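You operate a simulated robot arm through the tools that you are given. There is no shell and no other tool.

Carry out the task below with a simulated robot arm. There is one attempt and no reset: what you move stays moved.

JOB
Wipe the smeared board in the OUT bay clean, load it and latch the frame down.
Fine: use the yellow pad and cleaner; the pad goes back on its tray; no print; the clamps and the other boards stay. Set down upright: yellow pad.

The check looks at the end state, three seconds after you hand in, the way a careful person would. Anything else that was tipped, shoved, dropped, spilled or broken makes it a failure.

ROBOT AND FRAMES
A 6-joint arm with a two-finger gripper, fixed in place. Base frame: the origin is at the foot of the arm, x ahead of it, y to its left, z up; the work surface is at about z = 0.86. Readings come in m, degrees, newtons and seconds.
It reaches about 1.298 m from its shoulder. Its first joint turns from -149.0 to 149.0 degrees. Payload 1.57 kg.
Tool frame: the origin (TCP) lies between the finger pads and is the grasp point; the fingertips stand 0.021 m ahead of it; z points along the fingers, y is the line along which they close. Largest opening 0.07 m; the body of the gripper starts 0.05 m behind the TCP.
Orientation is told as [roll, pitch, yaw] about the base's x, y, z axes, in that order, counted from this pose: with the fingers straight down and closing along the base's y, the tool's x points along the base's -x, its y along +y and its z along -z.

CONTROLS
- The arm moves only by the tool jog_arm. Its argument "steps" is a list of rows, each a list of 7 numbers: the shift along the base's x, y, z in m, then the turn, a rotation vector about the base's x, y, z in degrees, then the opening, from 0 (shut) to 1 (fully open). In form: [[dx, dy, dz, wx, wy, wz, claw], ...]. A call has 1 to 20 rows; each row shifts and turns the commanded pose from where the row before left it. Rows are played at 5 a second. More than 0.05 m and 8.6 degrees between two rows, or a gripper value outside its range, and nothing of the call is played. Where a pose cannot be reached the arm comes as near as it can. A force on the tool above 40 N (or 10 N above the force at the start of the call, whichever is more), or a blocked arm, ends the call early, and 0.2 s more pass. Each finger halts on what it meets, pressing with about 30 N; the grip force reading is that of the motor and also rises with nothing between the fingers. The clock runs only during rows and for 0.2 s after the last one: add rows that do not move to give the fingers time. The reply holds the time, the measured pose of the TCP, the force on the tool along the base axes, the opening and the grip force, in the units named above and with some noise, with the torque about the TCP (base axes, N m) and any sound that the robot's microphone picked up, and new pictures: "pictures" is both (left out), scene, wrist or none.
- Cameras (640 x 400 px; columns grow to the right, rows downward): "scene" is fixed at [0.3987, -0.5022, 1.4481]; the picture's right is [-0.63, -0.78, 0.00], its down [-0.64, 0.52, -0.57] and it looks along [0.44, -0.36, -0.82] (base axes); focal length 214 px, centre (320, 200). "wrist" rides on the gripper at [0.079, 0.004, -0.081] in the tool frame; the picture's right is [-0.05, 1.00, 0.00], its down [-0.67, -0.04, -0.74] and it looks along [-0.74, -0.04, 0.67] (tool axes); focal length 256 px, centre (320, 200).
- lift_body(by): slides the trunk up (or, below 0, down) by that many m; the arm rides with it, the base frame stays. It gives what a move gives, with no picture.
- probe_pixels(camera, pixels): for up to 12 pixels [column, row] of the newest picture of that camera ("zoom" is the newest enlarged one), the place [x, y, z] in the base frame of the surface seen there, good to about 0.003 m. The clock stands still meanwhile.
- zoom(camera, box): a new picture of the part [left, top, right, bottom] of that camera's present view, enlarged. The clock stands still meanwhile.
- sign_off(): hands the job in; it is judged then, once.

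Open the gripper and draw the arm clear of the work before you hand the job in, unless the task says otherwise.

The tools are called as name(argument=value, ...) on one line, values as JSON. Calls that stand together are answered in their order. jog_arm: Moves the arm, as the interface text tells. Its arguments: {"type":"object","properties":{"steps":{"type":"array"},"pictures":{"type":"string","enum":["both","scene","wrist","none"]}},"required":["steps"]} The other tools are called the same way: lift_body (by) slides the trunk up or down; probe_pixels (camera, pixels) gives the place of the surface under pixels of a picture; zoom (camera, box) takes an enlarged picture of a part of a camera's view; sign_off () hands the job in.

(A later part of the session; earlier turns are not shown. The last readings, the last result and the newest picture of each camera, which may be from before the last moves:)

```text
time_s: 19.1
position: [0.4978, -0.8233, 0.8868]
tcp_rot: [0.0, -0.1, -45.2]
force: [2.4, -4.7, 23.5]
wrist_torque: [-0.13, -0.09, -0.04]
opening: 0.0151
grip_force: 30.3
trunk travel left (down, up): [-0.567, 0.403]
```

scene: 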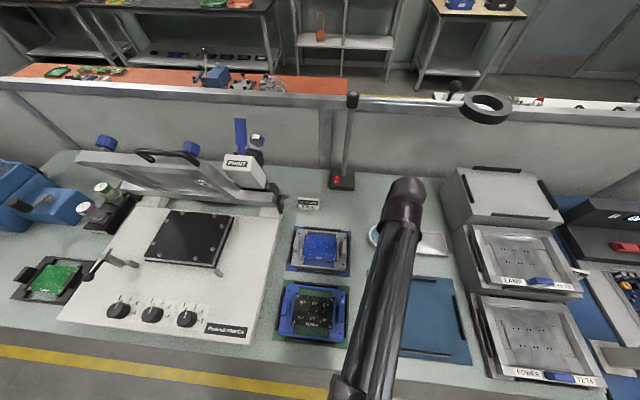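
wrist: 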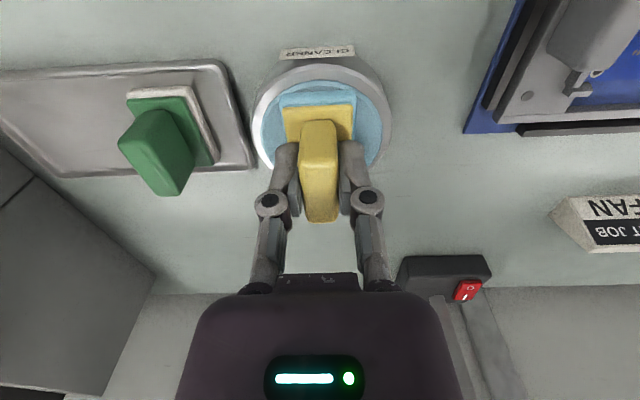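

The pad's white felt turned blue – it has taken cleaner. I lift and carry it over the POWER board centre (0.472,-0.540).

lift_body(by=0.08)

jog_arm(steps=[[-0.0036, 0.0404, 0, 0, 0, 0, 0], [-0.0036, 0.0404, 0, 0, 0, 0, 0], [-0.0036, 0.0404, 0, 0, 0, 0, 0], [-0.0036, 0.0404, 0, 0, 0, 0, 0], [-0.0036, 0.0404, 0, 0, 0, 0, 0], [-0.0036, 0.0404, 0, 0, 0, 0, 0], [-0.0036, 0.0404, 0, 0, 0, 0, 0], [0, 0, 0, 0, 0, 0, 0]])

```text
time_s: 20.3
position: [0.4982, -0.8252, 0.9645]
tcp_rot: [0.0, 0.0, -45.0]
force: [1.1, 0.2, -1.3]
wrist_torque: [-0.01, 0.01, -0.02]
opening: 0.0149
grip_force: 30.3
trunk travel left (down, up): [-0.647, 0.323]
```

```text
time_s: 22.1
position: [0.4739, -0.5401, 0.9649]
tcp_rot: [0.0, 0.0, -45.0]
force: [0.0, -0.3, -0.6]
wrist_torque: [0.01, -0.02, 0.0]
opening: 0.0148
grip_force: 30.5
trunk travel left (down, up): [-0.647, 0.323]
```

scene: 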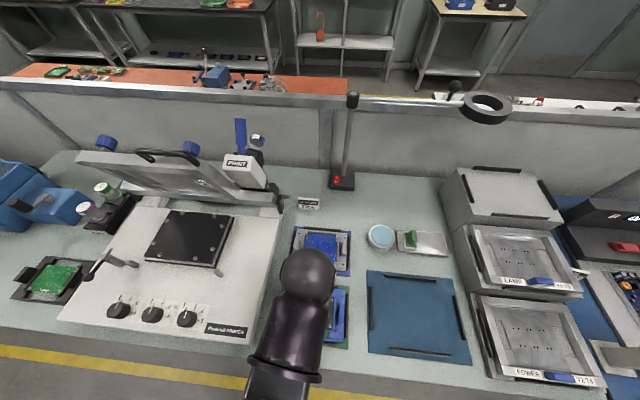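
wrist: 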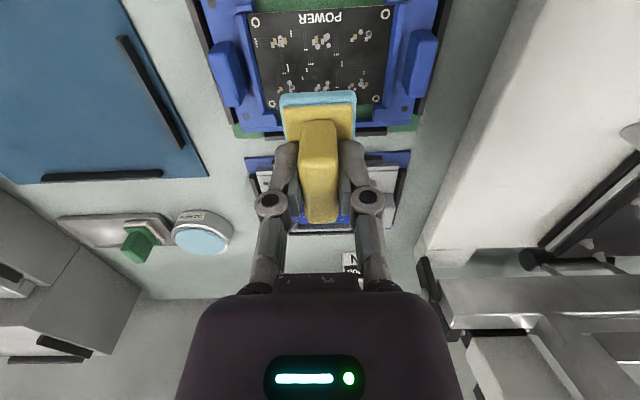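

I zoom the wrist view on the POWER board to locate blobs and any bay label.

zoom(camera="wrist", box=[200, 0, 440, 150])

probe_pixels(camera="zoom", pixels=[[145, 50], [495, 30], [470, 265], [190, 270], [205, 100], [330, 100], [430, 95], [225, 235], [330, 220], [420, 225], [70, 190], [575, 180]])

```text
2.67 times, centred on (320, 75) of wrist
```

zoom: 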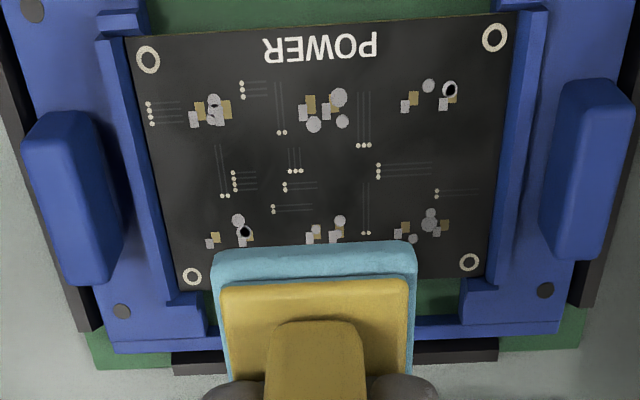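

```text
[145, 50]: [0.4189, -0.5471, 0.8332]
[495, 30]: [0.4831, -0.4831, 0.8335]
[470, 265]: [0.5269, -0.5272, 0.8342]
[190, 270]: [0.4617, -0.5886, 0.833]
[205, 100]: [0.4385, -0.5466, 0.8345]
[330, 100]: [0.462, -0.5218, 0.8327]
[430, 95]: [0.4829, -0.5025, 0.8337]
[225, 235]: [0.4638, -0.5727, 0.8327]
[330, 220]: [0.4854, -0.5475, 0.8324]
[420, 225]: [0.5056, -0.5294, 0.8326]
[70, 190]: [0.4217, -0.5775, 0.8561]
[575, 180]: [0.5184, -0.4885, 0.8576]
```

Blobs lie in two rows at about ±0.018 m either side of the board's centre line, within ±0.038 m across. I move to the first wiping start and lower toward the board.

jog_arm(steps=[[0.0113, 0.0252, 0, 0, 0, 0, 0], [0, 0, 0, 0, 0, 0, 0]], pictures="none")

lift_body(by=-0.083)

lift_body(by=-0.006)

```text
time_s: 22.7
position: [0.4832, -0.5147, 0.9654]
tcp_rot: [0.0, 0.0, -45.0]
force: [0.8, -0.2, -0.1]
wrist_torque: [-0.01, 0.01, -0.01]
opening: 0.0148
grip_force: 29.3
trunk travel left (down, up): [-0.647, 0.323]
```

```text
time_s: 23.9
position: [0.4837, -0.5152, 0.883]
tcp_rot: [-0.1, 0.0, -45.0]
force: [0.1, -0.4, 0.1]
wrist_torque: [0.0, -0.02, -0.01]
opening: 0.0149
grip_force: 30.2
trunk travel left (down, up): [-0.564, 0.406]
```

```text
time_s: 24.4
position: [0.484, -0.515, 0.8773]
tcp_rot: [0.0, 0.0, -45.1]
force: [0.6, -0.5, -0.5]
wrist_torque: [-0.01, -0.01, -0.03]
opening: 0.0151
grip_force: 29.4
trunk travel left (down, up): [-0.558, 0.412]
```

No contact yet; I lower in small steps.

lift_body(by=-0.003)

lift_body(by=-0.001)

```text
time_s: 24.9
position: [0.484, -0.5145, 0.8722]
tcp_rot: [0.0, 0.0, -45.0]
force: [1.0, 0.5, -0.9]
wrist_torque: [-0.02, 0.02, -0.01]
opening: 0.015
grip_force: 30.0
trunk travel left (down, up): [-0.555, 0.415]
```

```text
time_s: 25.4
position: [0.4836, -0.5143, 0.8735]
tcp_rot: [0.0, -0.1, -45.0]
force: [1.2, -1.2, 9.5]
wrist_torque: [-0.07, -0.07, -0.02]
opening: 0.015
grip_force: 29.5
trunk travel left (down, up): [-0.554, 0.416]
```

Contact at 9.5 N. I wipe back and forth over the board in three passes at this height.

jog_arm(steps=[[-0.0092, -0.0092, 0, 0, 0, 0, 0], [-0.0092, -0.0092, 0, 0, 0, 0, 0], [-0.0092, -0.0092, 0, 0, 0, 0, 0], [-0.0092, -0.0092, 0, 0, 0, 0, 0], [0, 0, 0, 0, 0, 0, 0], [0.0113, -0.0113, 0, 0, 0, 0, 0], [0.0092, 0.0092, 0, 0, 0, 0, 0], [0.0092, 0.0092, 0, 0, 0, 0, 0], [0.0092, 0.0092, 0, 0, 0, 0, 0], [0.0092, 0.0092, 0, 0, 0, 0, 0], [0, 0, 0, 0, 0, 0, 0]])

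```text
time_s: 27.9
position: [0.4955, -0.5244, 0.8721]
tcp_rot: [0.1, -0.1, -45.1]
force: [-0.1, -0.3, 7.8]
wrist_torque: [0.01, 0.01, 0.03]
opening: 0.0151
grip_force: 29.4
trunk travel left (down, up): [-0.554, 0.416]
```

scene: 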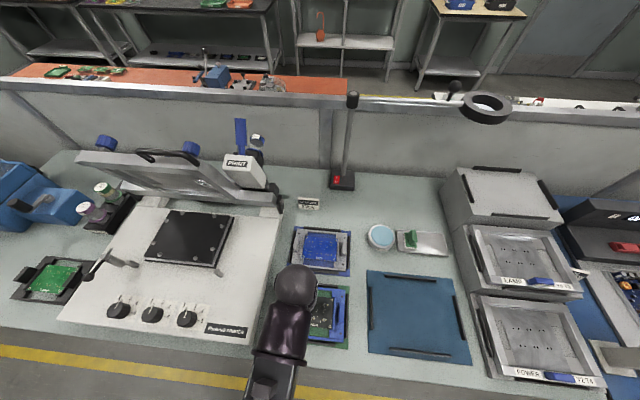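
wrist: 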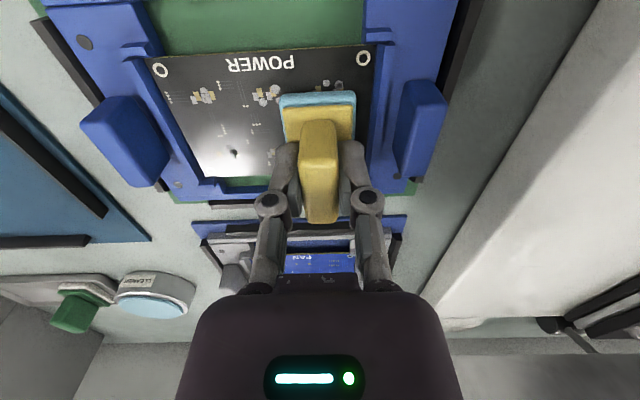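

I zoom the wrist view to see which blobs remain.

zoom(camera="wrist", box=[130, 20, 400, 200])

probe_pixels(camera="wrist", pixels=[[161, 70], [363, 58], [203, 95], [265, 93], [335, 88], [233, 152], [270, 158], [290, 95], [350, 98], [318, 100]])

```text
2.22 times, centred on (265, 110) of wrist
```

zoom: 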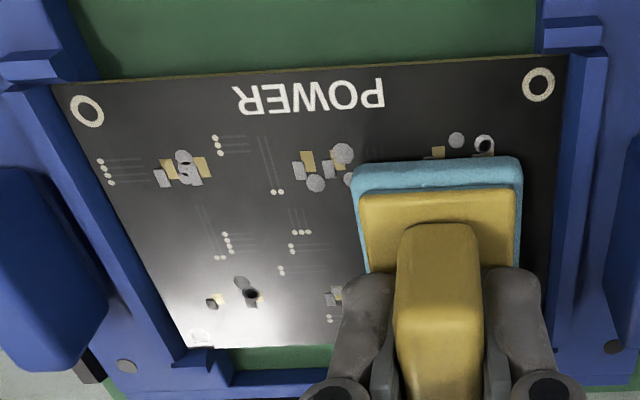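

```text
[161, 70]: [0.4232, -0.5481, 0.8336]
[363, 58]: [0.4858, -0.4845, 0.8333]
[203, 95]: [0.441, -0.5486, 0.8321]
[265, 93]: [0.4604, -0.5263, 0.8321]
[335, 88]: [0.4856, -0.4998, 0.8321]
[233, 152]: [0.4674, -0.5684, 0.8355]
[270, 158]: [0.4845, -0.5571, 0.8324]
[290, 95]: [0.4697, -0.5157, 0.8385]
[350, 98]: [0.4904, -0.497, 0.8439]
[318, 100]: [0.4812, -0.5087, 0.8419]
```

The blobs look unchanged after the light passes, so I press harder (~18 N) and repeat strokes across the board.

lift_body(by=-0.0012)

jog_arm(steps=[[-0.0085, -0.0085, 0, 0, 0, 0, 0], [-0.0085, -0.0085, 0, 0, 0, 0, 0], [-0.0085, -0.0085, 0, 0, 0, 0, 0], [-0.0085, -0.0085, 0, 0, 0, 0, 0], [0, 0, 0, 0, 0, 0, 0]])

zoom(camera="wrist", box=[200, 0, 500, 200])

```text
time_s: 28.4
position: [0.4955, -0.525, 0.871]
tcp_rot: [0.0, -0.1, -45.0]
force: [1.8, -0.3, 21.6]
wrist_torque: [0.03, -0.01, 0.02]
opening: 0.0152
grip_force: 30.5
trunk travel left (down, up): [-0.552, 0.418]
```

```text
time_s: 29.6
position: [0.4601, -0.5584, 0.8718]
tcp_rot: [0.0, -0.1, -45.0]
force: [3.1, 2.6, 20.8]
wrist_torque: [0.1, -0.03, -0.01]
opening: 0.0151
grip_force: 30.5
trunk travel left (down, up): [-0.552, 0.418]
```

scene: 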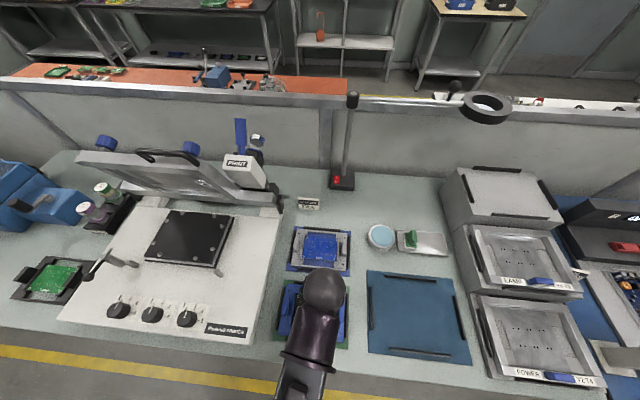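
wrist: 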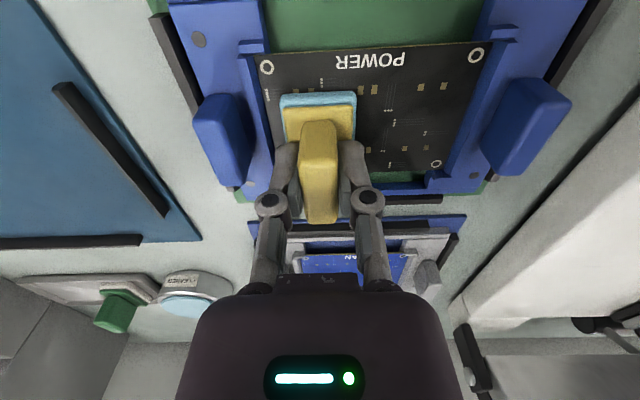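

```text
2.00 times, centred on (350, 100) of wrist
```

zoom: 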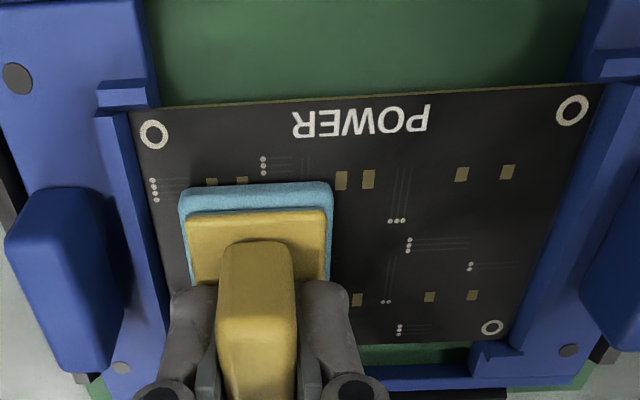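

Pressing at ~21 N wipes the paste off; the right side shows only clean gold pads. I run further strokes covering the left end and the front and back rows.

jog_arm(steps=[[-0.003, -0.003, 0, 0, 0, 0, 0], [-0.006, 0.006, 0, 0, 0, 0, 0], [-0.006, 0.006, 0, 0, 0, 0, 0], [0.0088, 0.0088, 0, 0, 0, 0, 0], [0.0088, 0.0088, 0, 0, 0, 0, 0], [0.0088, 0.0088, 0, 0, 0, 0, 0], [0.0088, 0.0088, 0, 0, 0, 0, 0], [0.006, -0.006, 0, 0, 0, 0, 0], [0.006, -0.006, 0, 0, 0, 0, 0], [-0.0088, -0.0088, 0, 0, 0, 0, 0], [-0.0088, -0.0088, 0, 0, 0, 0, 0], [-0.0088, -0.0088, 0, 0, 0, 0, 0], [-0.0088, -0.0088, 0, 0, 0, 0, 0], [0, 0, 0, 0, 0, 0, 0]], pictures="none")

lift_body(by=0.08)

jog_arm(steps=[[0.02, -0.02, 0, 0, 0, 0, 0], [0.02, -0.02, 0, 0, 0, 0, 0], [0, 0, 0, 0, 0, 0, 0]])

zoom(camera="wrist", box=[200, 0, 500, 180])

```text
time_s: 32.6
position: [0.4572, -0.5615, 0.8713]
tcp_rot: [-0.1, -0.1, -45.0]
force: [2.1, 1.4, 13.6]
wrist_torque: [0.03, -0.05, 0.0]
opening: 0.0151
grip_force: 30.5
trunk travel left (down, up): [-0.552, 0.418]
```

```text
time_s: 33.7
position: [0.4581, -0.5622, 0.9518]
tcp_rot: [0.1, 0.0, -45.0]
force: [-0.5, -0.2, -0.8]
wrist_torque: [-0.01, -0.01, 0.04]
opening: 0.0149
grip_force: 30.2
trunk travel left (down, up): [-0.632, 0.338]
```

```text
time_s: 34.5
position: [0.4967, -0.6026, 0.9507]
tcp_rot: [0.0, 0.0, -45.0]
force: [-0.1, -0.5, 0.0]
wrist_torque: [0.0, -0.02, 0.01]
opening: 0.0151
grip_force: 30.1
trunk travel left (down, up): [-0.632, 0.338]
```

scene: 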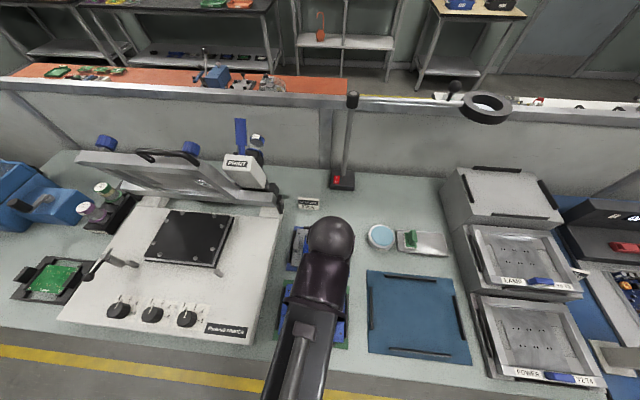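
wrist: 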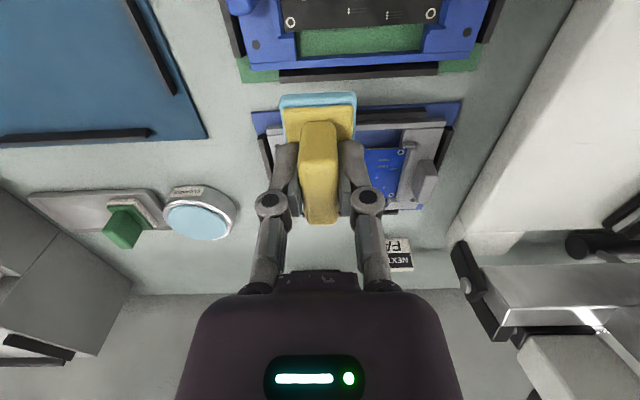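

```text
2.13 times, centred on (350, 90) of wrist
```

zoom: 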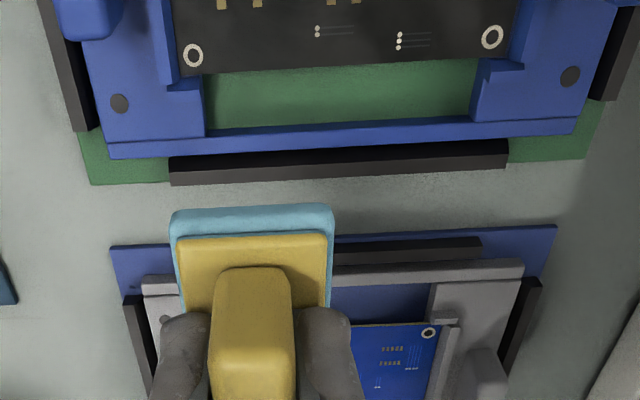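

The arm hides the board from the scene camera; I carry the pad back above its place on the tray, then inspect the board.

jog_arm(steps=[[-0.0121, -0.0375, 0, 0, 0, 0, 0], [-0.0121, -0.0375, 0, 0, 0, 0, 0], [-0.0121, -0.0375, 0, 0, 0, 0, 0], [-0.0121, -0.0375, 0, 0, 0, 0, 0], [-0.0121, -0.0375, 0, 0, 0, 0, 0], [-0.0121, -0.0375, 0, 0, 0, 0, 0], [-0.0121, -0.0375, 0, 0, 0, 0, 0], [-0.0121, -0.0375, 0, 0, 0, 0, 0], [-0.0121, -0.0372, 0, 0, 0, 0, 0], [0, 0, 0, 0, 0, 0, 0]])

zoom(camera="scene", box=[275, 275, 355, 350])

```text
time_s: 36.7
position: [0.3904, -0.9395, 0.9499]
tcp_rot: [0.0, 0.0, -44.9]
force: [1.1, 0.1, 0.3]
wrist_torque: [0.01, 0.0, -0.01]
opening: 0.0149
grip_force: 29.8
out of reach, approached as far as the arm can: row 7
trunk travel left (down, up): [-0.632, 0.338]
```

scene: 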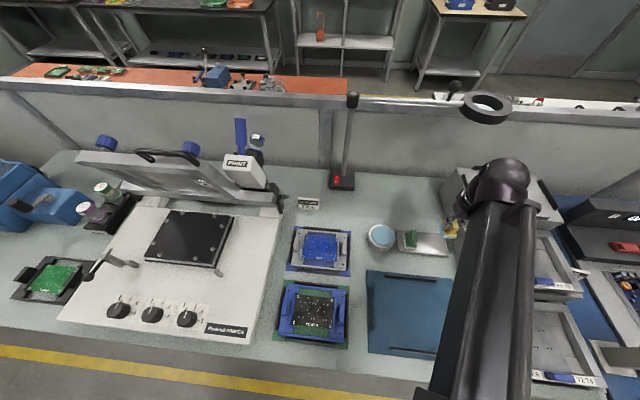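
wrist: 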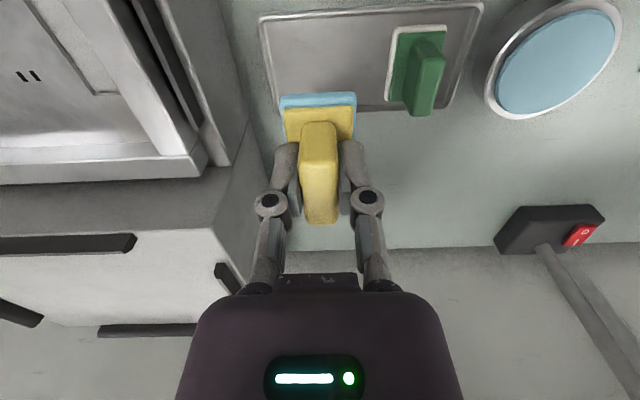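

```text
5.33 times, centred on (315, 312) of scene
```

zoom: 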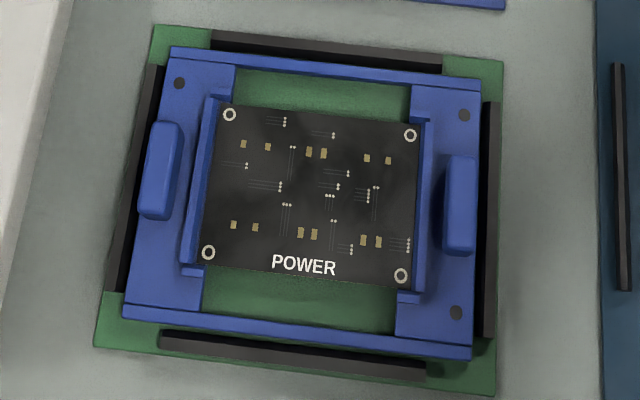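

The board now shows twelve clean gold pads. A tighter look for residue, then set the pad down.

zoom(camera="scene", box=[298, 290, 336, 332])

lift_body(by=-0.08)

jog_arm(steps=[[-0.0015, 0, 0, 0, 0, 0, 0], [0, 0, 0, 0, 0, 0, 0]])

```text
9.52 times, centred on (317, 311) of scene
```

zoom: 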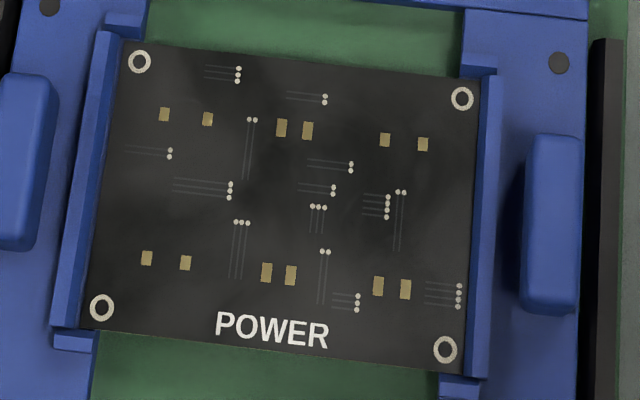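

```text
time_s: 37.9
position: [0.389, -0.9386, 0.8712]
tcp_rot: [0.0, 0.0, -44.9]
force: [0.1, -0.2, -1.1]
wrist_torque: [0.02, 0.04, 0.03]
opening: 0.0148
grip_force: 29.6
trunk travel left (down, up): [-0.552, 0.418]
```

```text
time_s: 38.5
position: [0.3888, -0.9402, 0.8705]
tcp_rot: [0.0, 0.0, -45.0]
force: [-0.6, -0.1, -0.8]
wrist_torque: [-0.05, 0.01, -0.01]
opening: 0.0151
grip_force: 29.5
trunk travel left (down, up): [-0.552, 0.418]
```

scene: 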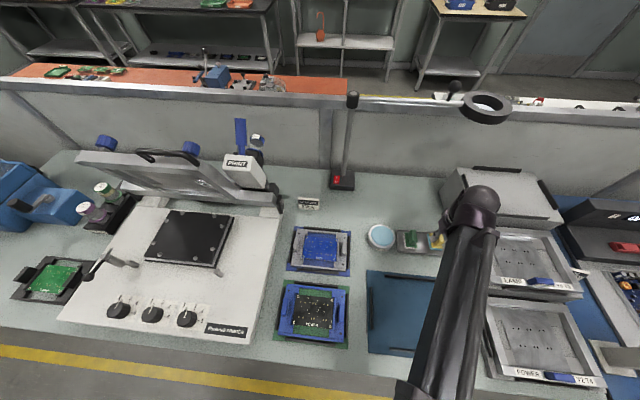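
wrist: 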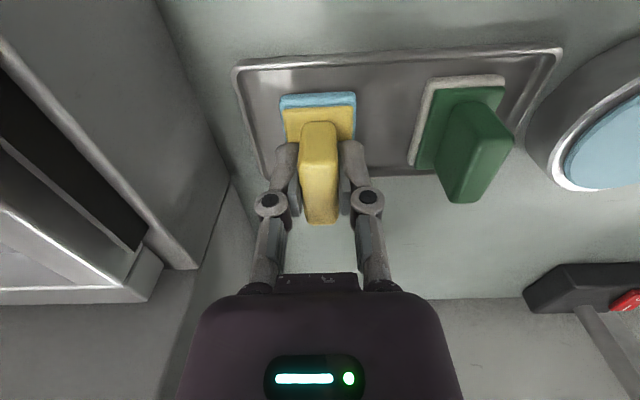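

The pad is above its original spot (tray edge lines match the pick-up view). I lower until light contact.

lift_body(by=-0.006)

lift_body(by=-0.002)

```text
time_s: 39.0
position: [0.388, -0.9396, 0.8647]
tcp_rot: [0.0, 0.1, -45.0]
force: [0.4, -0.2, -0.3]
wrist_torque: [-0.01, -0.02, 0.04]
opening: 0.015
grip_force: 30.2
trunk travel left (down, up): [-0.546, 0.424]
```

```text
time_s: 39.6
position: [0.3884, -0.9387, 0.8633]
tcp_rot: [0.0, 0.1, -45.0]
force: [0.2, 0.2, -0.5]
wrist_torque: [-0.05, -0.01, 0.02]
opening: 0.0149
grip_force: 30.0
trunk travel left (down, up): [-0.544, 0.426]
```

No contact at the original height yet; I lower a millimetre at a time.

lift_body(by=-0.001)

lift_body(by=-0.001)

```text
time_s: 40.1
position: [0.3882, -0.9398, 0.8619]
tcp_rot: [0.0, 0.0, -45.0]
force: [0.6, -0.5, -1.3]
wrist_torque: [0.01, -0.03, 0.0]
opening: 0.0148
grip_force: 29.4
trunk travel left (down, up): [-0.543, 0.427]
```

```text
time_s: 40.6
position: [0.3882, -0.9393, 0.8617]
tcp_rot: [0.0, 0.1, -45.0]
force: [0.4, -0.6, -0.8]
wrist_torque: [-0.03, -0.02, 0.0]
opening: 0.0146
grip_force: 30.0
trunk travel left (down, up): [-0.542, 0.428]
```

lift_body(by=-0.001)

lift_body(by=-0.001)

```text
time_s: 41.1
position: [0.3869, -0.9392, 0.8607]
tcp_rot: [0.0, 0.1, -45.0]
force: [-0.5, -0.2, 2.2]
wrist_torque: [-0.06, -0.04, 0.0]
opening: 0.0149
grip_force: 30.0
trunk travel left (down, up): [-0.541, 0.429]
```

```text
time_s: 41.6
position: [0.3868, -0.9388, 0.8602]
tcp_rot: [-0.1, -0.1, -45.0]
force: [2.2, -4.2, 12.7]
wrist_torque: [-0.13, -0.02, 0.01]
opening: 0.0147
grip_force: 30.2
trunk travel left (down, up): [-0.54, 0.43]
```

Contact is made (12.7 N), so the pad rests on the tray. I relieve 1 mm, open partially (rack is close), and rise.

lift_body(by=0.001)

jog_arm(steps=[[0, 0, 0, 0, 0, 0, 0.45], [0, 0, 0, 0, 0, 0, 0.6], [0, 0, 0, 0, 0, 0, 0.6]], pictures="wrist")

lift_body(by=0.12)

```text
time_s: 42.1
position: [0.3878, -0.9392, 0.8607]
tcp_rot: [0.0, 0.0, -44.9]
force: [0.8, -1.3, 4.2]
wrist_torque: [-0.08, -0.04, 0.01]
opening: 0.015
grip_force: 30.2
trunk travel left (down, up): [-0.541, 0.429]
```

```text
time_s: 42.9
position: [0.3874, -0.9383, 0.8602]
tcp_rot: [0.1, 0.0, -45.0]
force: [-0.3, 0.0, 0.1]
wrist_torque: [0.02, -0.01, 0.01]
opening: 0.042
grip_force: 0.1
trunk travel left (down, up): [-0.541, 0.429]
```

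wrist: 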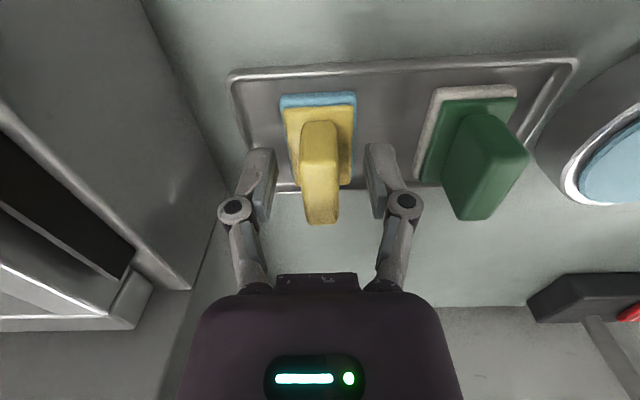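

```text
time_s: 44.4
position: [0.3879, -0.9384, 0.98]
tcp_rot: [0.0, 0.0, -44.9]
force: [0.9, 0.3, 0.2]
wrist_torque: [-0.01, -0.03, 0.01]
opening: 0.0422
grip_force: 0.1
trunk travel left (down, up): [-0.661, 0.309]
```

The yellow pad stands upright in its place on the tray. Next I move over the left handle of the POWER carrier, near (0.521,-0.488), staying at z 0.98.

jog_arm(steps=[[0.011, 0.0375, 0, 0, 0, 0, 0.6], [0.011, 0.0375, 0, 0, 0, 0, 0.6], [0.011, 0.0375, 0, 0, 0, 0, 0.6], [0.011, 0.0375, 0, 0, 0, 0, 0.6], [0.011, 0.0375, 0, 0, 0, 0, 0.6], [0.011, 0.0375, 0, 0, 0, 0, 0.6], [0.011, 0.0375, 0, 0, 0, 0, 0.6], [0.011, 0.0375, 0, 0, 0, 0, 0.6], [0.011, 0.0375, 0, 0, 0, 0, 0.6], [0.011, 0.0375, 0, 0, 0, 0, 0.6], [0.011, 0.0375, 0, 0, 0, 0, 0.6], [0.011, 0.0375, 0, 0, 0, 0, 0.6], [0, 0, 0, 0, 0, 0, 0.6]])

zoom(camera="wrist", box=[180, 0, 420, 150])

```text
time_s: 47.2
position: [0.5212, -0.4893, 0.9806]
tcp_rot: [0.0, 0.0, -45.0]
force: [-0.4, -0.4, 0.1]
wrist_torque: [0.01, 0.0, 0.02]
opening: 0.0419
grip_force: 0.1
trunk travel left (down, up): [-0.661, 0.309]
```

scene: 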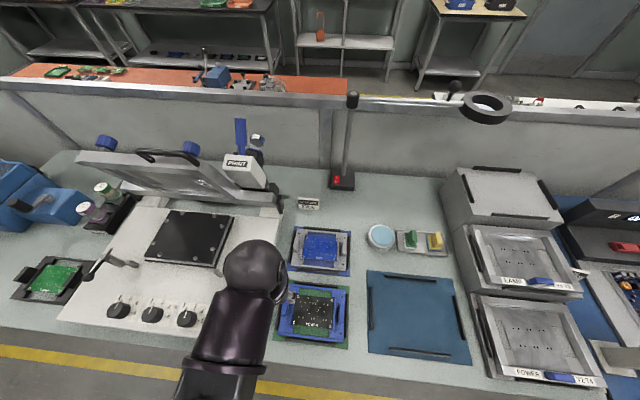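
wrist: 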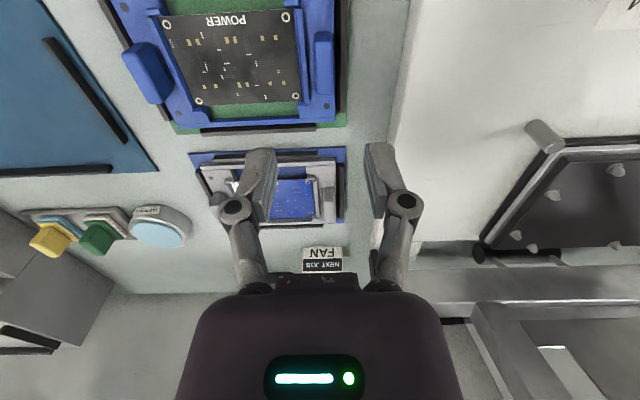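

```text
2.67 times, centred on (300, 75) of wrist
```

zoom: 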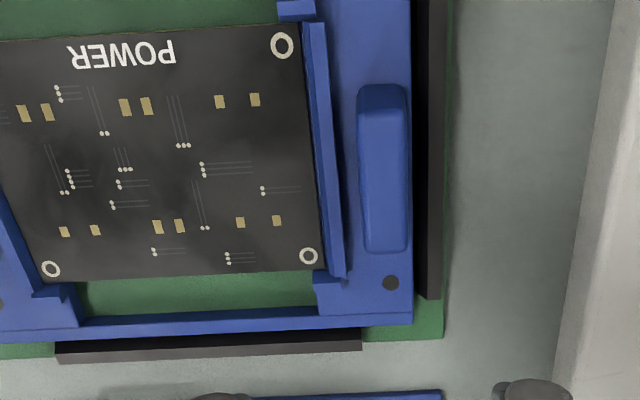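

The board looks clean up close too. I probe the left handle (zoom px ~385,170) for its exact place, plus strip and carrier edges.

probe_pixels(camera="zoom", pixels=[[385, 105], [388, 170], [390, 235], [368, 170], [404, 170], [362, 170], [332, 170], [320, 170], [350, 170], [384, 90], [389, 248], [400, 20]])

probe_pixels(camera="zoom", pixels=[[410, 300], [410, 322], [415, 60], [283, 45], [309, 257], [50, 270], [345, 280], [320, 60], [435, 200], [350, 300], [375, 130], [375, 210]])

```text
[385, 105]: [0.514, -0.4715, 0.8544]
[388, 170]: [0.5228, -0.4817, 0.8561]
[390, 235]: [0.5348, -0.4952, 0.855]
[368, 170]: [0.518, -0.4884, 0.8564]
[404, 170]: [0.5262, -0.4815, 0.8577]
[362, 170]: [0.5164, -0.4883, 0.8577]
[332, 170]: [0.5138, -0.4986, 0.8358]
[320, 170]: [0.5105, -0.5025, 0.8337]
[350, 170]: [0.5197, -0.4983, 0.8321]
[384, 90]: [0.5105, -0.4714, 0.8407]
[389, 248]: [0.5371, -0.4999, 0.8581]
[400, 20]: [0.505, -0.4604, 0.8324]
```

```text
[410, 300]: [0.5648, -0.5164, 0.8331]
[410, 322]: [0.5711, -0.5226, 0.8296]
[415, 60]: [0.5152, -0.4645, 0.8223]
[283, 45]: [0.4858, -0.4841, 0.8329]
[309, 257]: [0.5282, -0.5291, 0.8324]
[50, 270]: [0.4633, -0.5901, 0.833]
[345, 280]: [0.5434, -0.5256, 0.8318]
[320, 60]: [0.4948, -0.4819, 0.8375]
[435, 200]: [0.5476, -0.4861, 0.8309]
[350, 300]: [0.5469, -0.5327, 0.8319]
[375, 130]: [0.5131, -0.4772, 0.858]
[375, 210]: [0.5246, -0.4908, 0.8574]
```

Handle centre is (0.5225,-0.4862), top z≈0.858, thickness ≈0.013. To keep the wrist clear of the raised frame later, I tilt the tool 14° forward about the handle's cross axis (the carrier stays level) while moving to the grip point.

jog_arm(steps=[[-0.0011, 0.0022, 0, -2.475, -2.475, 0, 0.6], [-0.0011, 0.0022, 0, -2.475, -2.475, 0, 0.6], [-0.0011, 0.0022, 0, -2.475, -2.475, 0, 0.6], [-0.0011, 0.0022, 0, -2.475, -2.475, 0, 0.6], [0, 0, 0, 0, 0, 0, 0.6]])

```text
time_s: 48.4
position: [0.5167, -0.4804, 0.9851]
tcp_rot: [0.0, -14.2, -45.0]
force: [-0.1, 1.1, -0.4]
wrist_torque: [-0.01, -0.05, -0.01]
opening: 0.042
grip_force: 0.0
out of reach, approached as far as the arm can: row 4
trunk travel left (down, up): [-0.661, 0.309]
```

scene: 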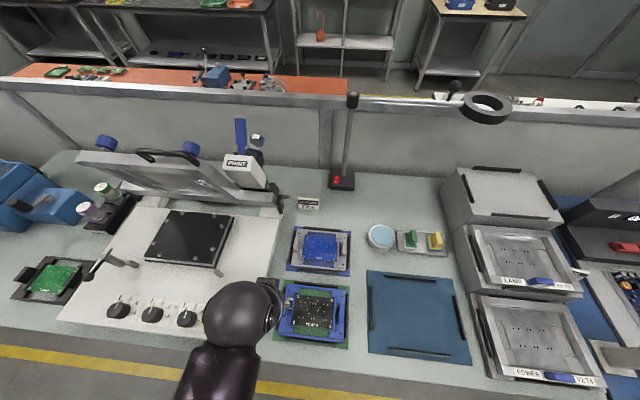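
wrist: 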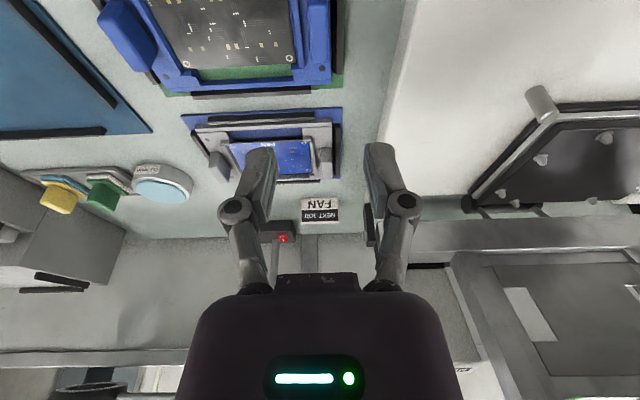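

The tilt works with the TCP where I want it. I lower in stages toward the handle.

lift_body(by=-0.095)

jog_arm(steps=[[0, 0, 0, 0, 0, 0, 0.6]])

zoom(camera="wrist", box=[180, 0, 460, 200])

```text
time_s: 49.7
position: [0.5176, -0.4802, 0.8899]
tcp_rot: [0.0, -14.0, -45.0]
force: [0.4, 0.3, 0.3]
wrist_torque: [-0.01, -0.01, 0.01]
opening: 0.042
grip_force: 0.0
trunk travel left (down, up): [-0.566, 0.404]
```

```text
time_s: 50.1
position: [0.5168, -0.4803, 0.8903]
tcp_rot: [0.0, -14.0, -45.0]
force: [0.1, 0.3, 0.4]
wrist_torque: [0.02, -0.02, -0.01]
opening: 0.0421
grip_force: 0.1
trunk travel left (down, up): [-0.566, 0.404]
```

scene: 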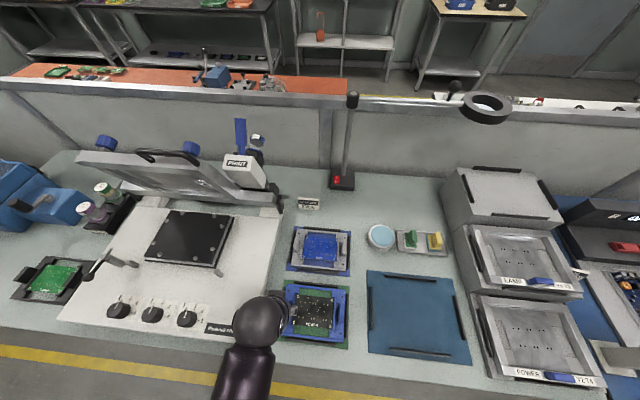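
wrist: 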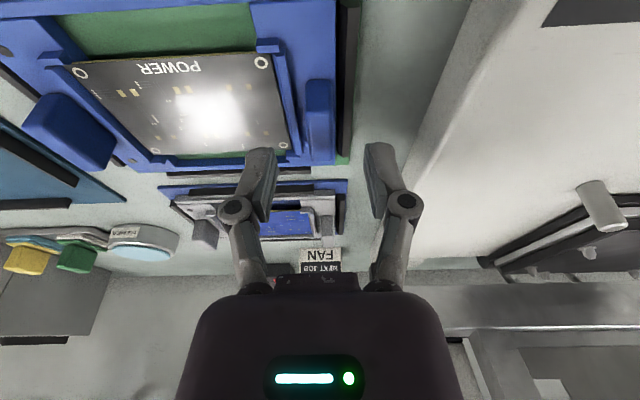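

```text
2.00 times, centred on (320, 100) of wrist
```

zoom: 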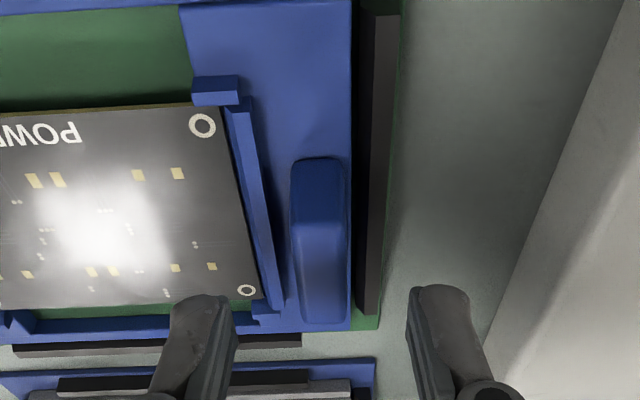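

The handle is centred between the fingers. I lower to TCP z≈0.862 and close.

lift_body(by=-0.022)

lift_body(by=-0.006)

jog_arm(steps=[[0, 0, 0, 0, 0, 0, 0.4], [0, 0, 0, 0, 0, 0, 0.0], [0, 0, 0, 0, 0, 0, 0.0], [0, 0, 0, 0, 0, 0, 0.0]])

```text
time_s: 50.8
position: [0.517, -0.481, 0.8694]
tcp_rot: [-0.1, -14.0, -45.0]
force: [0.1, -0.6, -0.5]
wrist_torque: [-0.03, 0.02, 0.02]
opening: 0.0419
grip_force: 0.1
trunk travel left (down, up): [-0.544, 0.426]
```

```text
time_s: 51.3
position: [0.5167, -0.4799, 0.8624]
tcp_rot: [0.0, -14.1, -45.0]
force: [-0.6, -0.2, 0.7]
wrist_torque: [0.02, 0.01, 0.0]
opening: 0.0417
grip_force: 0.1
trunk travel left (down, up): [-0.538, 0.432]
```

```text
time_s: 52.3
position: [0.5164, -0.4827, 0.8627]
tcp_rot: [-0.1, -14.1, -44.9]
force: [0.5, 0.1, 0.0]
wrist_torque: [-0.07, -0.02, 0.0]
opening: 0.0132
grip_force: 30.5
trunk travel left (down, up): [-0.538, 0.432]
```

scene: 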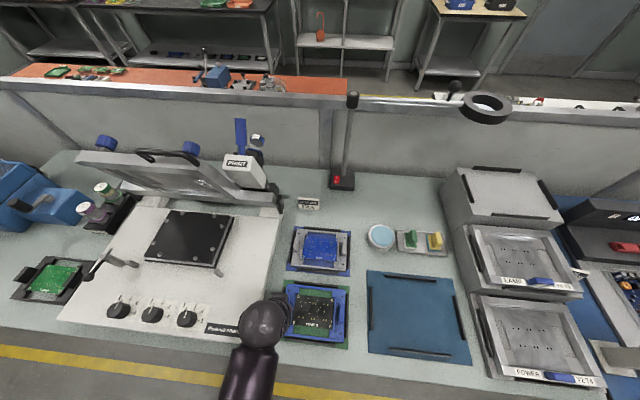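
wrist: 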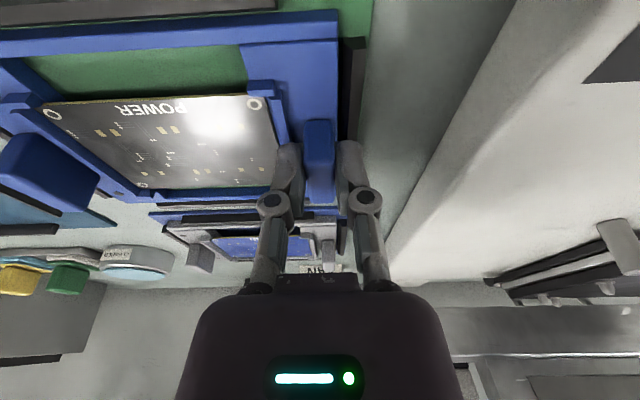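

Handle gripped (opening 0.0132). I lift slightly and check the load and whether the carrier stays level.

lift_body(by=0.025)

jog_arm(steps=[[0, 0, 0, 0, 0, 0, 0]])

zoom(camera="scene", box=[275, 275, 355, 350])

probe_pixels(camera="zoom", pixels=[[230, 113], [409, 134], [399, 274], [206, 251], [461, 200], [478, 84], [469, 352], [300, 190], [320, 70], [300, 345]])

```text
time_s: 53.0
position: [0.517, -0.4809, 0.8877]
tcp_rot: [-0.1, -14.0, -45.0]
force: [-0.5, 0.0, -1.5]
wrist_torque: [0.05, -0.05, 0.01]
opening: 0.0133
grip_force: 29.9
trunk travel left (down, up): [-0.563, 0.407]
```

```text
time_s: 53.5
position: [0.5156, -0.4793, 0.887]
tcp_rot: [0.1, -14.0, -45.1]
force: [0.0, -0.4, -0.6]
wrist_torque: [0.06, -0.06, -0.02]
opening: 0.0132
grip_force: 30.0
trunk travel left (down, up): [-0.563, 0.407]
```

scene: 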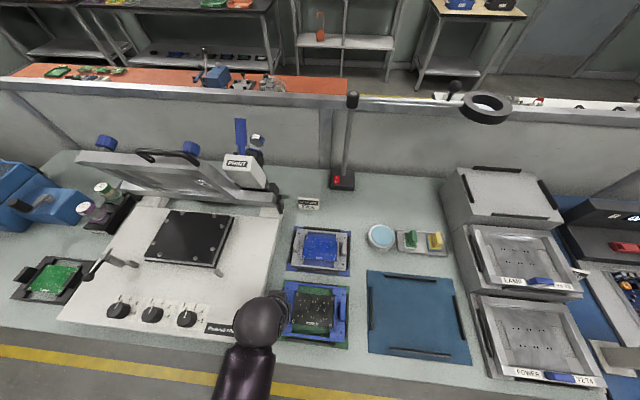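
wrist: 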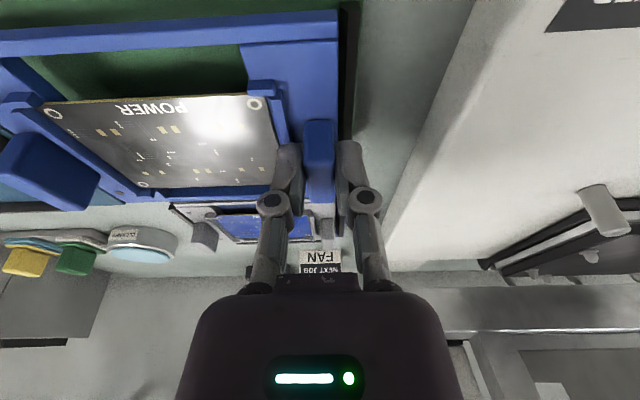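

```text
5.33 times, centred on (315, 312) of scene
```

zoom: 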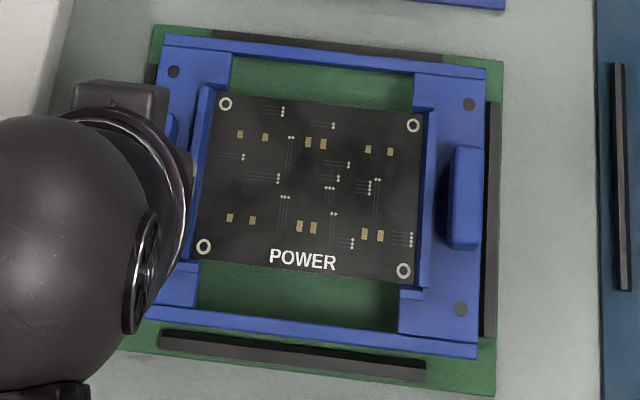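

```text
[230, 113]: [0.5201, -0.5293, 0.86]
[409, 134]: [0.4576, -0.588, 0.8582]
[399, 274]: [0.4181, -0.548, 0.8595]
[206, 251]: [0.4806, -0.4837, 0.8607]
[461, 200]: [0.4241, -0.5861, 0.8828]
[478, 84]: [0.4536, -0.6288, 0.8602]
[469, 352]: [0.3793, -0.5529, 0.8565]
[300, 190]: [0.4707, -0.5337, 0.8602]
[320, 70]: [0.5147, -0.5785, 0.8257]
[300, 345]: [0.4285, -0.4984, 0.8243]
```

The carrier hangs level (within ~2 mm). I measure its corners and board holes now to get the carrier-to-TCP offset, consistently with the scene camera used for the nest pins.

probe_pixels(camera="zoom", pixels=[[225, 104], [413, 126], [404, 270], [204, 246], [165, 37], [486, 72], [478, 356], [487, 68], [163, 34], [250, 320], [173, 72], [469, 104]])

probe_pixels(camera="zoom", pixels=[[200, 41], [300, 50], [400, 62], [460, 69], [484, 120], [484, 180], [480, 260], [476, 330], [440, 343], [380, 337], [300, 328], [220, 320]])

```text
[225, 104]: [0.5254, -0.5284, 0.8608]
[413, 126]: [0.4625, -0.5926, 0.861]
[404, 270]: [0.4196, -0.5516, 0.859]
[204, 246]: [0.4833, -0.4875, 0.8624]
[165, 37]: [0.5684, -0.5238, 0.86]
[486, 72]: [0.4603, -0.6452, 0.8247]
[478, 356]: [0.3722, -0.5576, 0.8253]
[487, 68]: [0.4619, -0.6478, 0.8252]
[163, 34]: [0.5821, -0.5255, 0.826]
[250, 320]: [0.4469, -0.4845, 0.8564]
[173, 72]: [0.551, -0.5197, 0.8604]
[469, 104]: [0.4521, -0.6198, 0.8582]
```

```text
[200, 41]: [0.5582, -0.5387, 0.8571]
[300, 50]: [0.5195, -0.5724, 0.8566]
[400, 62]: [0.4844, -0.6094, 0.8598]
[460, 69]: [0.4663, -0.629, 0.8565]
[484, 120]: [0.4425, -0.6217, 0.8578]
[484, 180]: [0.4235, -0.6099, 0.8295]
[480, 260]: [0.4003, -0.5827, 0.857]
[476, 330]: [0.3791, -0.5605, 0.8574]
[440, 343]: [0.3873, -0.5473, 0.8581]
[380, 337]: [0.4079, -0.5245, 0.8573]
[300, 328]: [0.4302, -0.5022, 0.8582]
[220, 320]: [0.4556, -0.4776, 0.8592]
```

Offset carrier-centre minus TCP is about (-0.044,-0.060), so the TCP target over the nest is about (0.886,-0.323). I raise the carrier to clear everything and travel to a staging point 3 cm in front of the nest.

lift_body(by=0.113)

jog_arm(steps=[[0.029, 0.0149, 0, 0, 0, 0, 0], [0.029, 0.0149, 0, 0, 0, 0, 0], [0.029, 0.0149, 0, 0, 0, 0, 0], [0.029, 0.0149, 0, 0, 0, 0, 0], [0.029, 0.0149, 0, 0, 0, 0, 0], [0.029, 0.0149, 0, 0, 0, 0, 0], [0.029, 0.0149, 0, 0, 0, 0, 0], [0.029, 0.0149, 0, 0, 0, 0, 0], [0.029, 0.0149, 0, 0, 0, 0, 0], [0.029, 0.0149, 0, 0, 0, 0, 0], [0.029, 0.0149, 0, 0, 0, 0, 0], [0.029, 0.0149, 0, 0, 0, 0, 0], [0, 0, 0, 0, 0, 0, 0]])

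```text
time_s: 54.9
position: [0.5175, -0.4815, 1.0008]
tcp_rot: [0.1, -14.1, -45.0]
force: [0.4, -0.2, -1.3]
wrist_torque: [0.04, -0.07, 0.01]
opening: 0.0131
grip_force: 30.0
trunk travel left (down, up): [-0.676, 0.294]
```

```text
time_s: 57.7
position: [0.8638, -0.3023, 1.0011]
tcp_rot: [-0.1, -14.1, -45.0]
force: [-0.2, 0.1, -1.1]
wrist_torque: [0.06, -0.07, 0.01]
opening: 0.0131
grip_force: 29.8
trunk travel left (down, up): [-0.676, 0.294]
```

scene: 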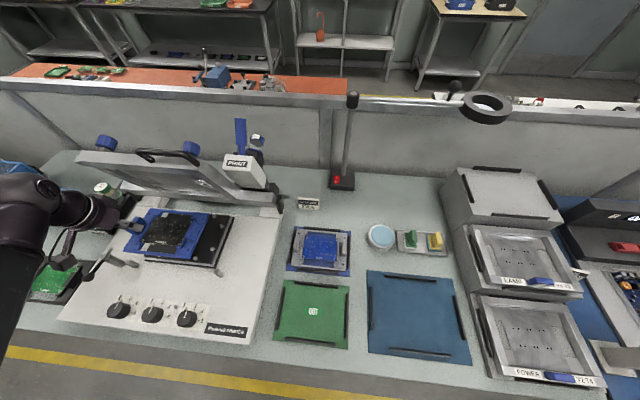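
wrist: 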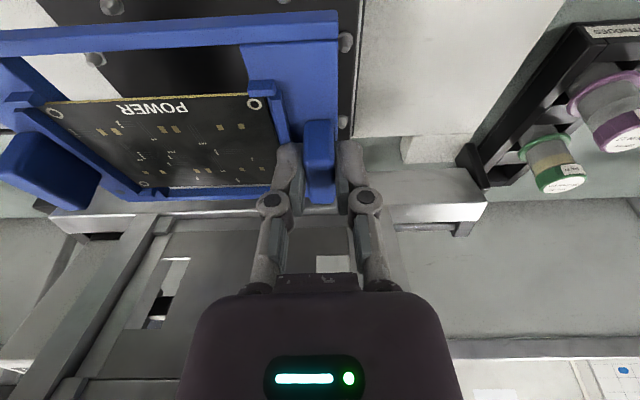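

The bay's green mat shows "OUT" – right board. I move back over the nest and check alignment from both cameras.

jog_arm(steps=[[0.0108, -0.0102, 0, 0, 0, 0, 0], [0.0108, -0.0102, 0, 0, 0, 0, 0], [0, 0, 0, 0, 0, 0, 0]])

zoom(camera="scene", box=[110, 195, 240, 285])

zoom(camera="wrist", box=[60, 0, 400, 210])

```text
time_s: 58.5
position: [0.8879, -0.321, 1.0]
tcp_rot: [0.0, -14.0, -45.0]
force: [0.9, 0.0, -1.5]
wrist_torque: [0.08, -0.09, -0.02]
opening: 0.0132
grip_force: 29.7
trunk travel left (down, up): [-0.676, 0.294]
```

scene: 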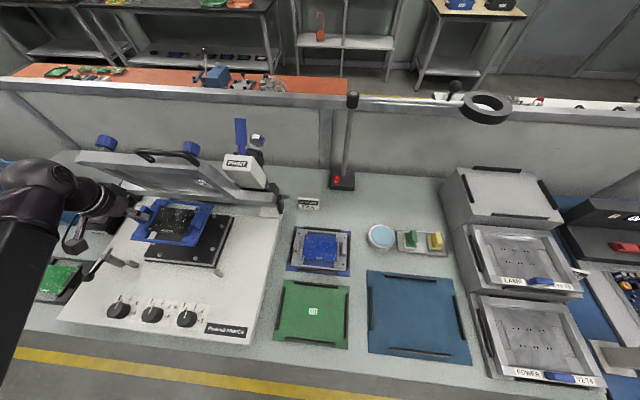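
wrist: 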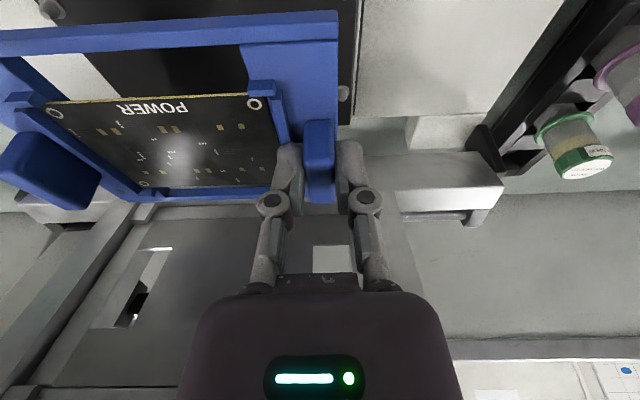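

```text
4.44 times, centred on (175, 240) of scene
```

zoom: 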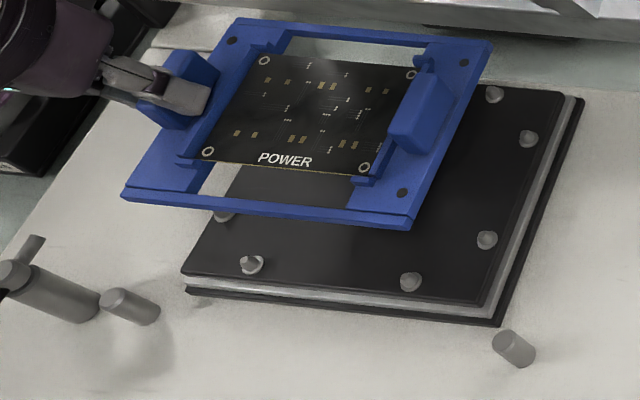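

```text
1.88 times, centred on (230, 105) of wrist
```

zoom: 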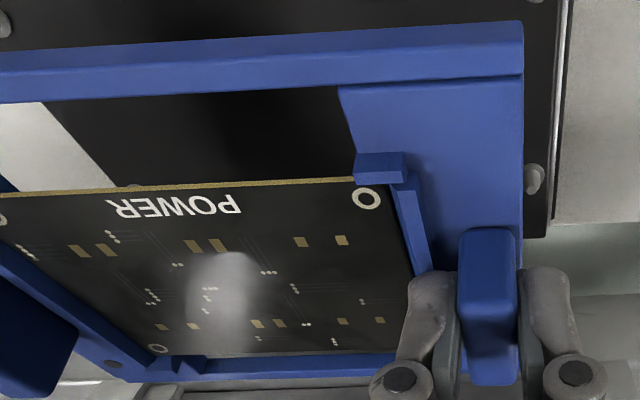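

I probe the board holes in the scene zoom to compare their centre with the nest centre (0.8424,-0.3828).

zoom(camera="scene", box=[110, 195, 240, 285])

probe_pixels(camera="zoom", pixels=[[265, 61], [411, 75], [363, 168], [208, 152], [245, 20], [488, 45], [410, 222], [125, 192], [493, 90], [530, 134], [488, 236], [410, 278]])

probe_pixels(camera="zoom", pixels=[[300, 26], [400, 37], [480, 100], [440, 165], [330, 210], [200, 197], [180, 120], [155, 150], [252, 258], [300, 110], [420, 120], [178, 80]])

```text
4.44 times, centred on (175, 240) of scene
```

zoom: 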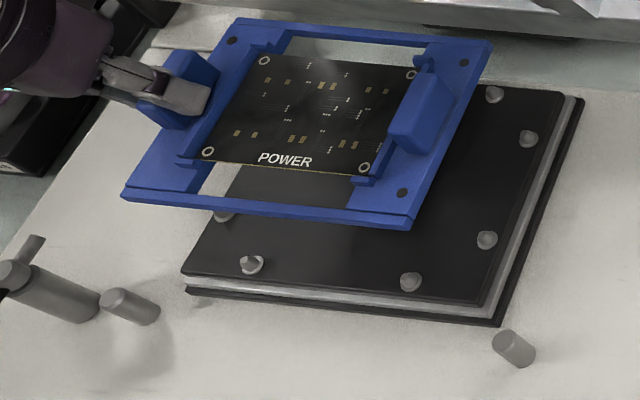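

```text
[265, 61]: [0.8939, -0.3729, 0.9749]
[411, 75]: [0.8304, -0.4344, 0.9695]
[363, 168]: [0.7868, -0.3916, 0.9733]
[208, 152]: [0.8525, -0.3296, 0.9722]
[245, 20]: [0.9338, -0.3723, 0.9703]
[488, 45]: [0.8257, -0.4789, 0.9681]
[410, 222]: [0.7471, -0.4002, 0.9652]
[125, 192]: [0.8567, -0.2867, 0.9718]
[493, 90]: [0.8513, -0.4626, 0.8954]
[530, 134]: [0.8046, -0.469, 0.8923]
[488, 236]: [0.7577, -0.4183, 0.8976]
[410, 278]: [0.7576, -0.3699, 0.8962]
```

```text
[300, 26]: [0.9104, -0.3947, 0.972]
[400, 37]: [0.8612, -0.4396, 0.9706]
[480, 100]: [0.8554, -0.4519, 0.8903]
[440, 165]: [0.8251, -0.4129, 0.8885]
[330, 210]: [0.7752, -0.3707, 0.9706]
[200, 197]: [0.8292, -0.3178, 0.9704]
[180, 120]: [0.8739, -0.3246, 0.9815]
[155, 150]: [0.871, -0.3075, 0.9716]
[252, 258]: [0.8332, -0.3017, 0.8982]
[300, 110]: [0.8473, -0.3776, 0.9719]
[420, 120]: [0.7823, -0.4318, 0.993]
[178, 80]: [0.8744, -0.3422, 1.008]
```

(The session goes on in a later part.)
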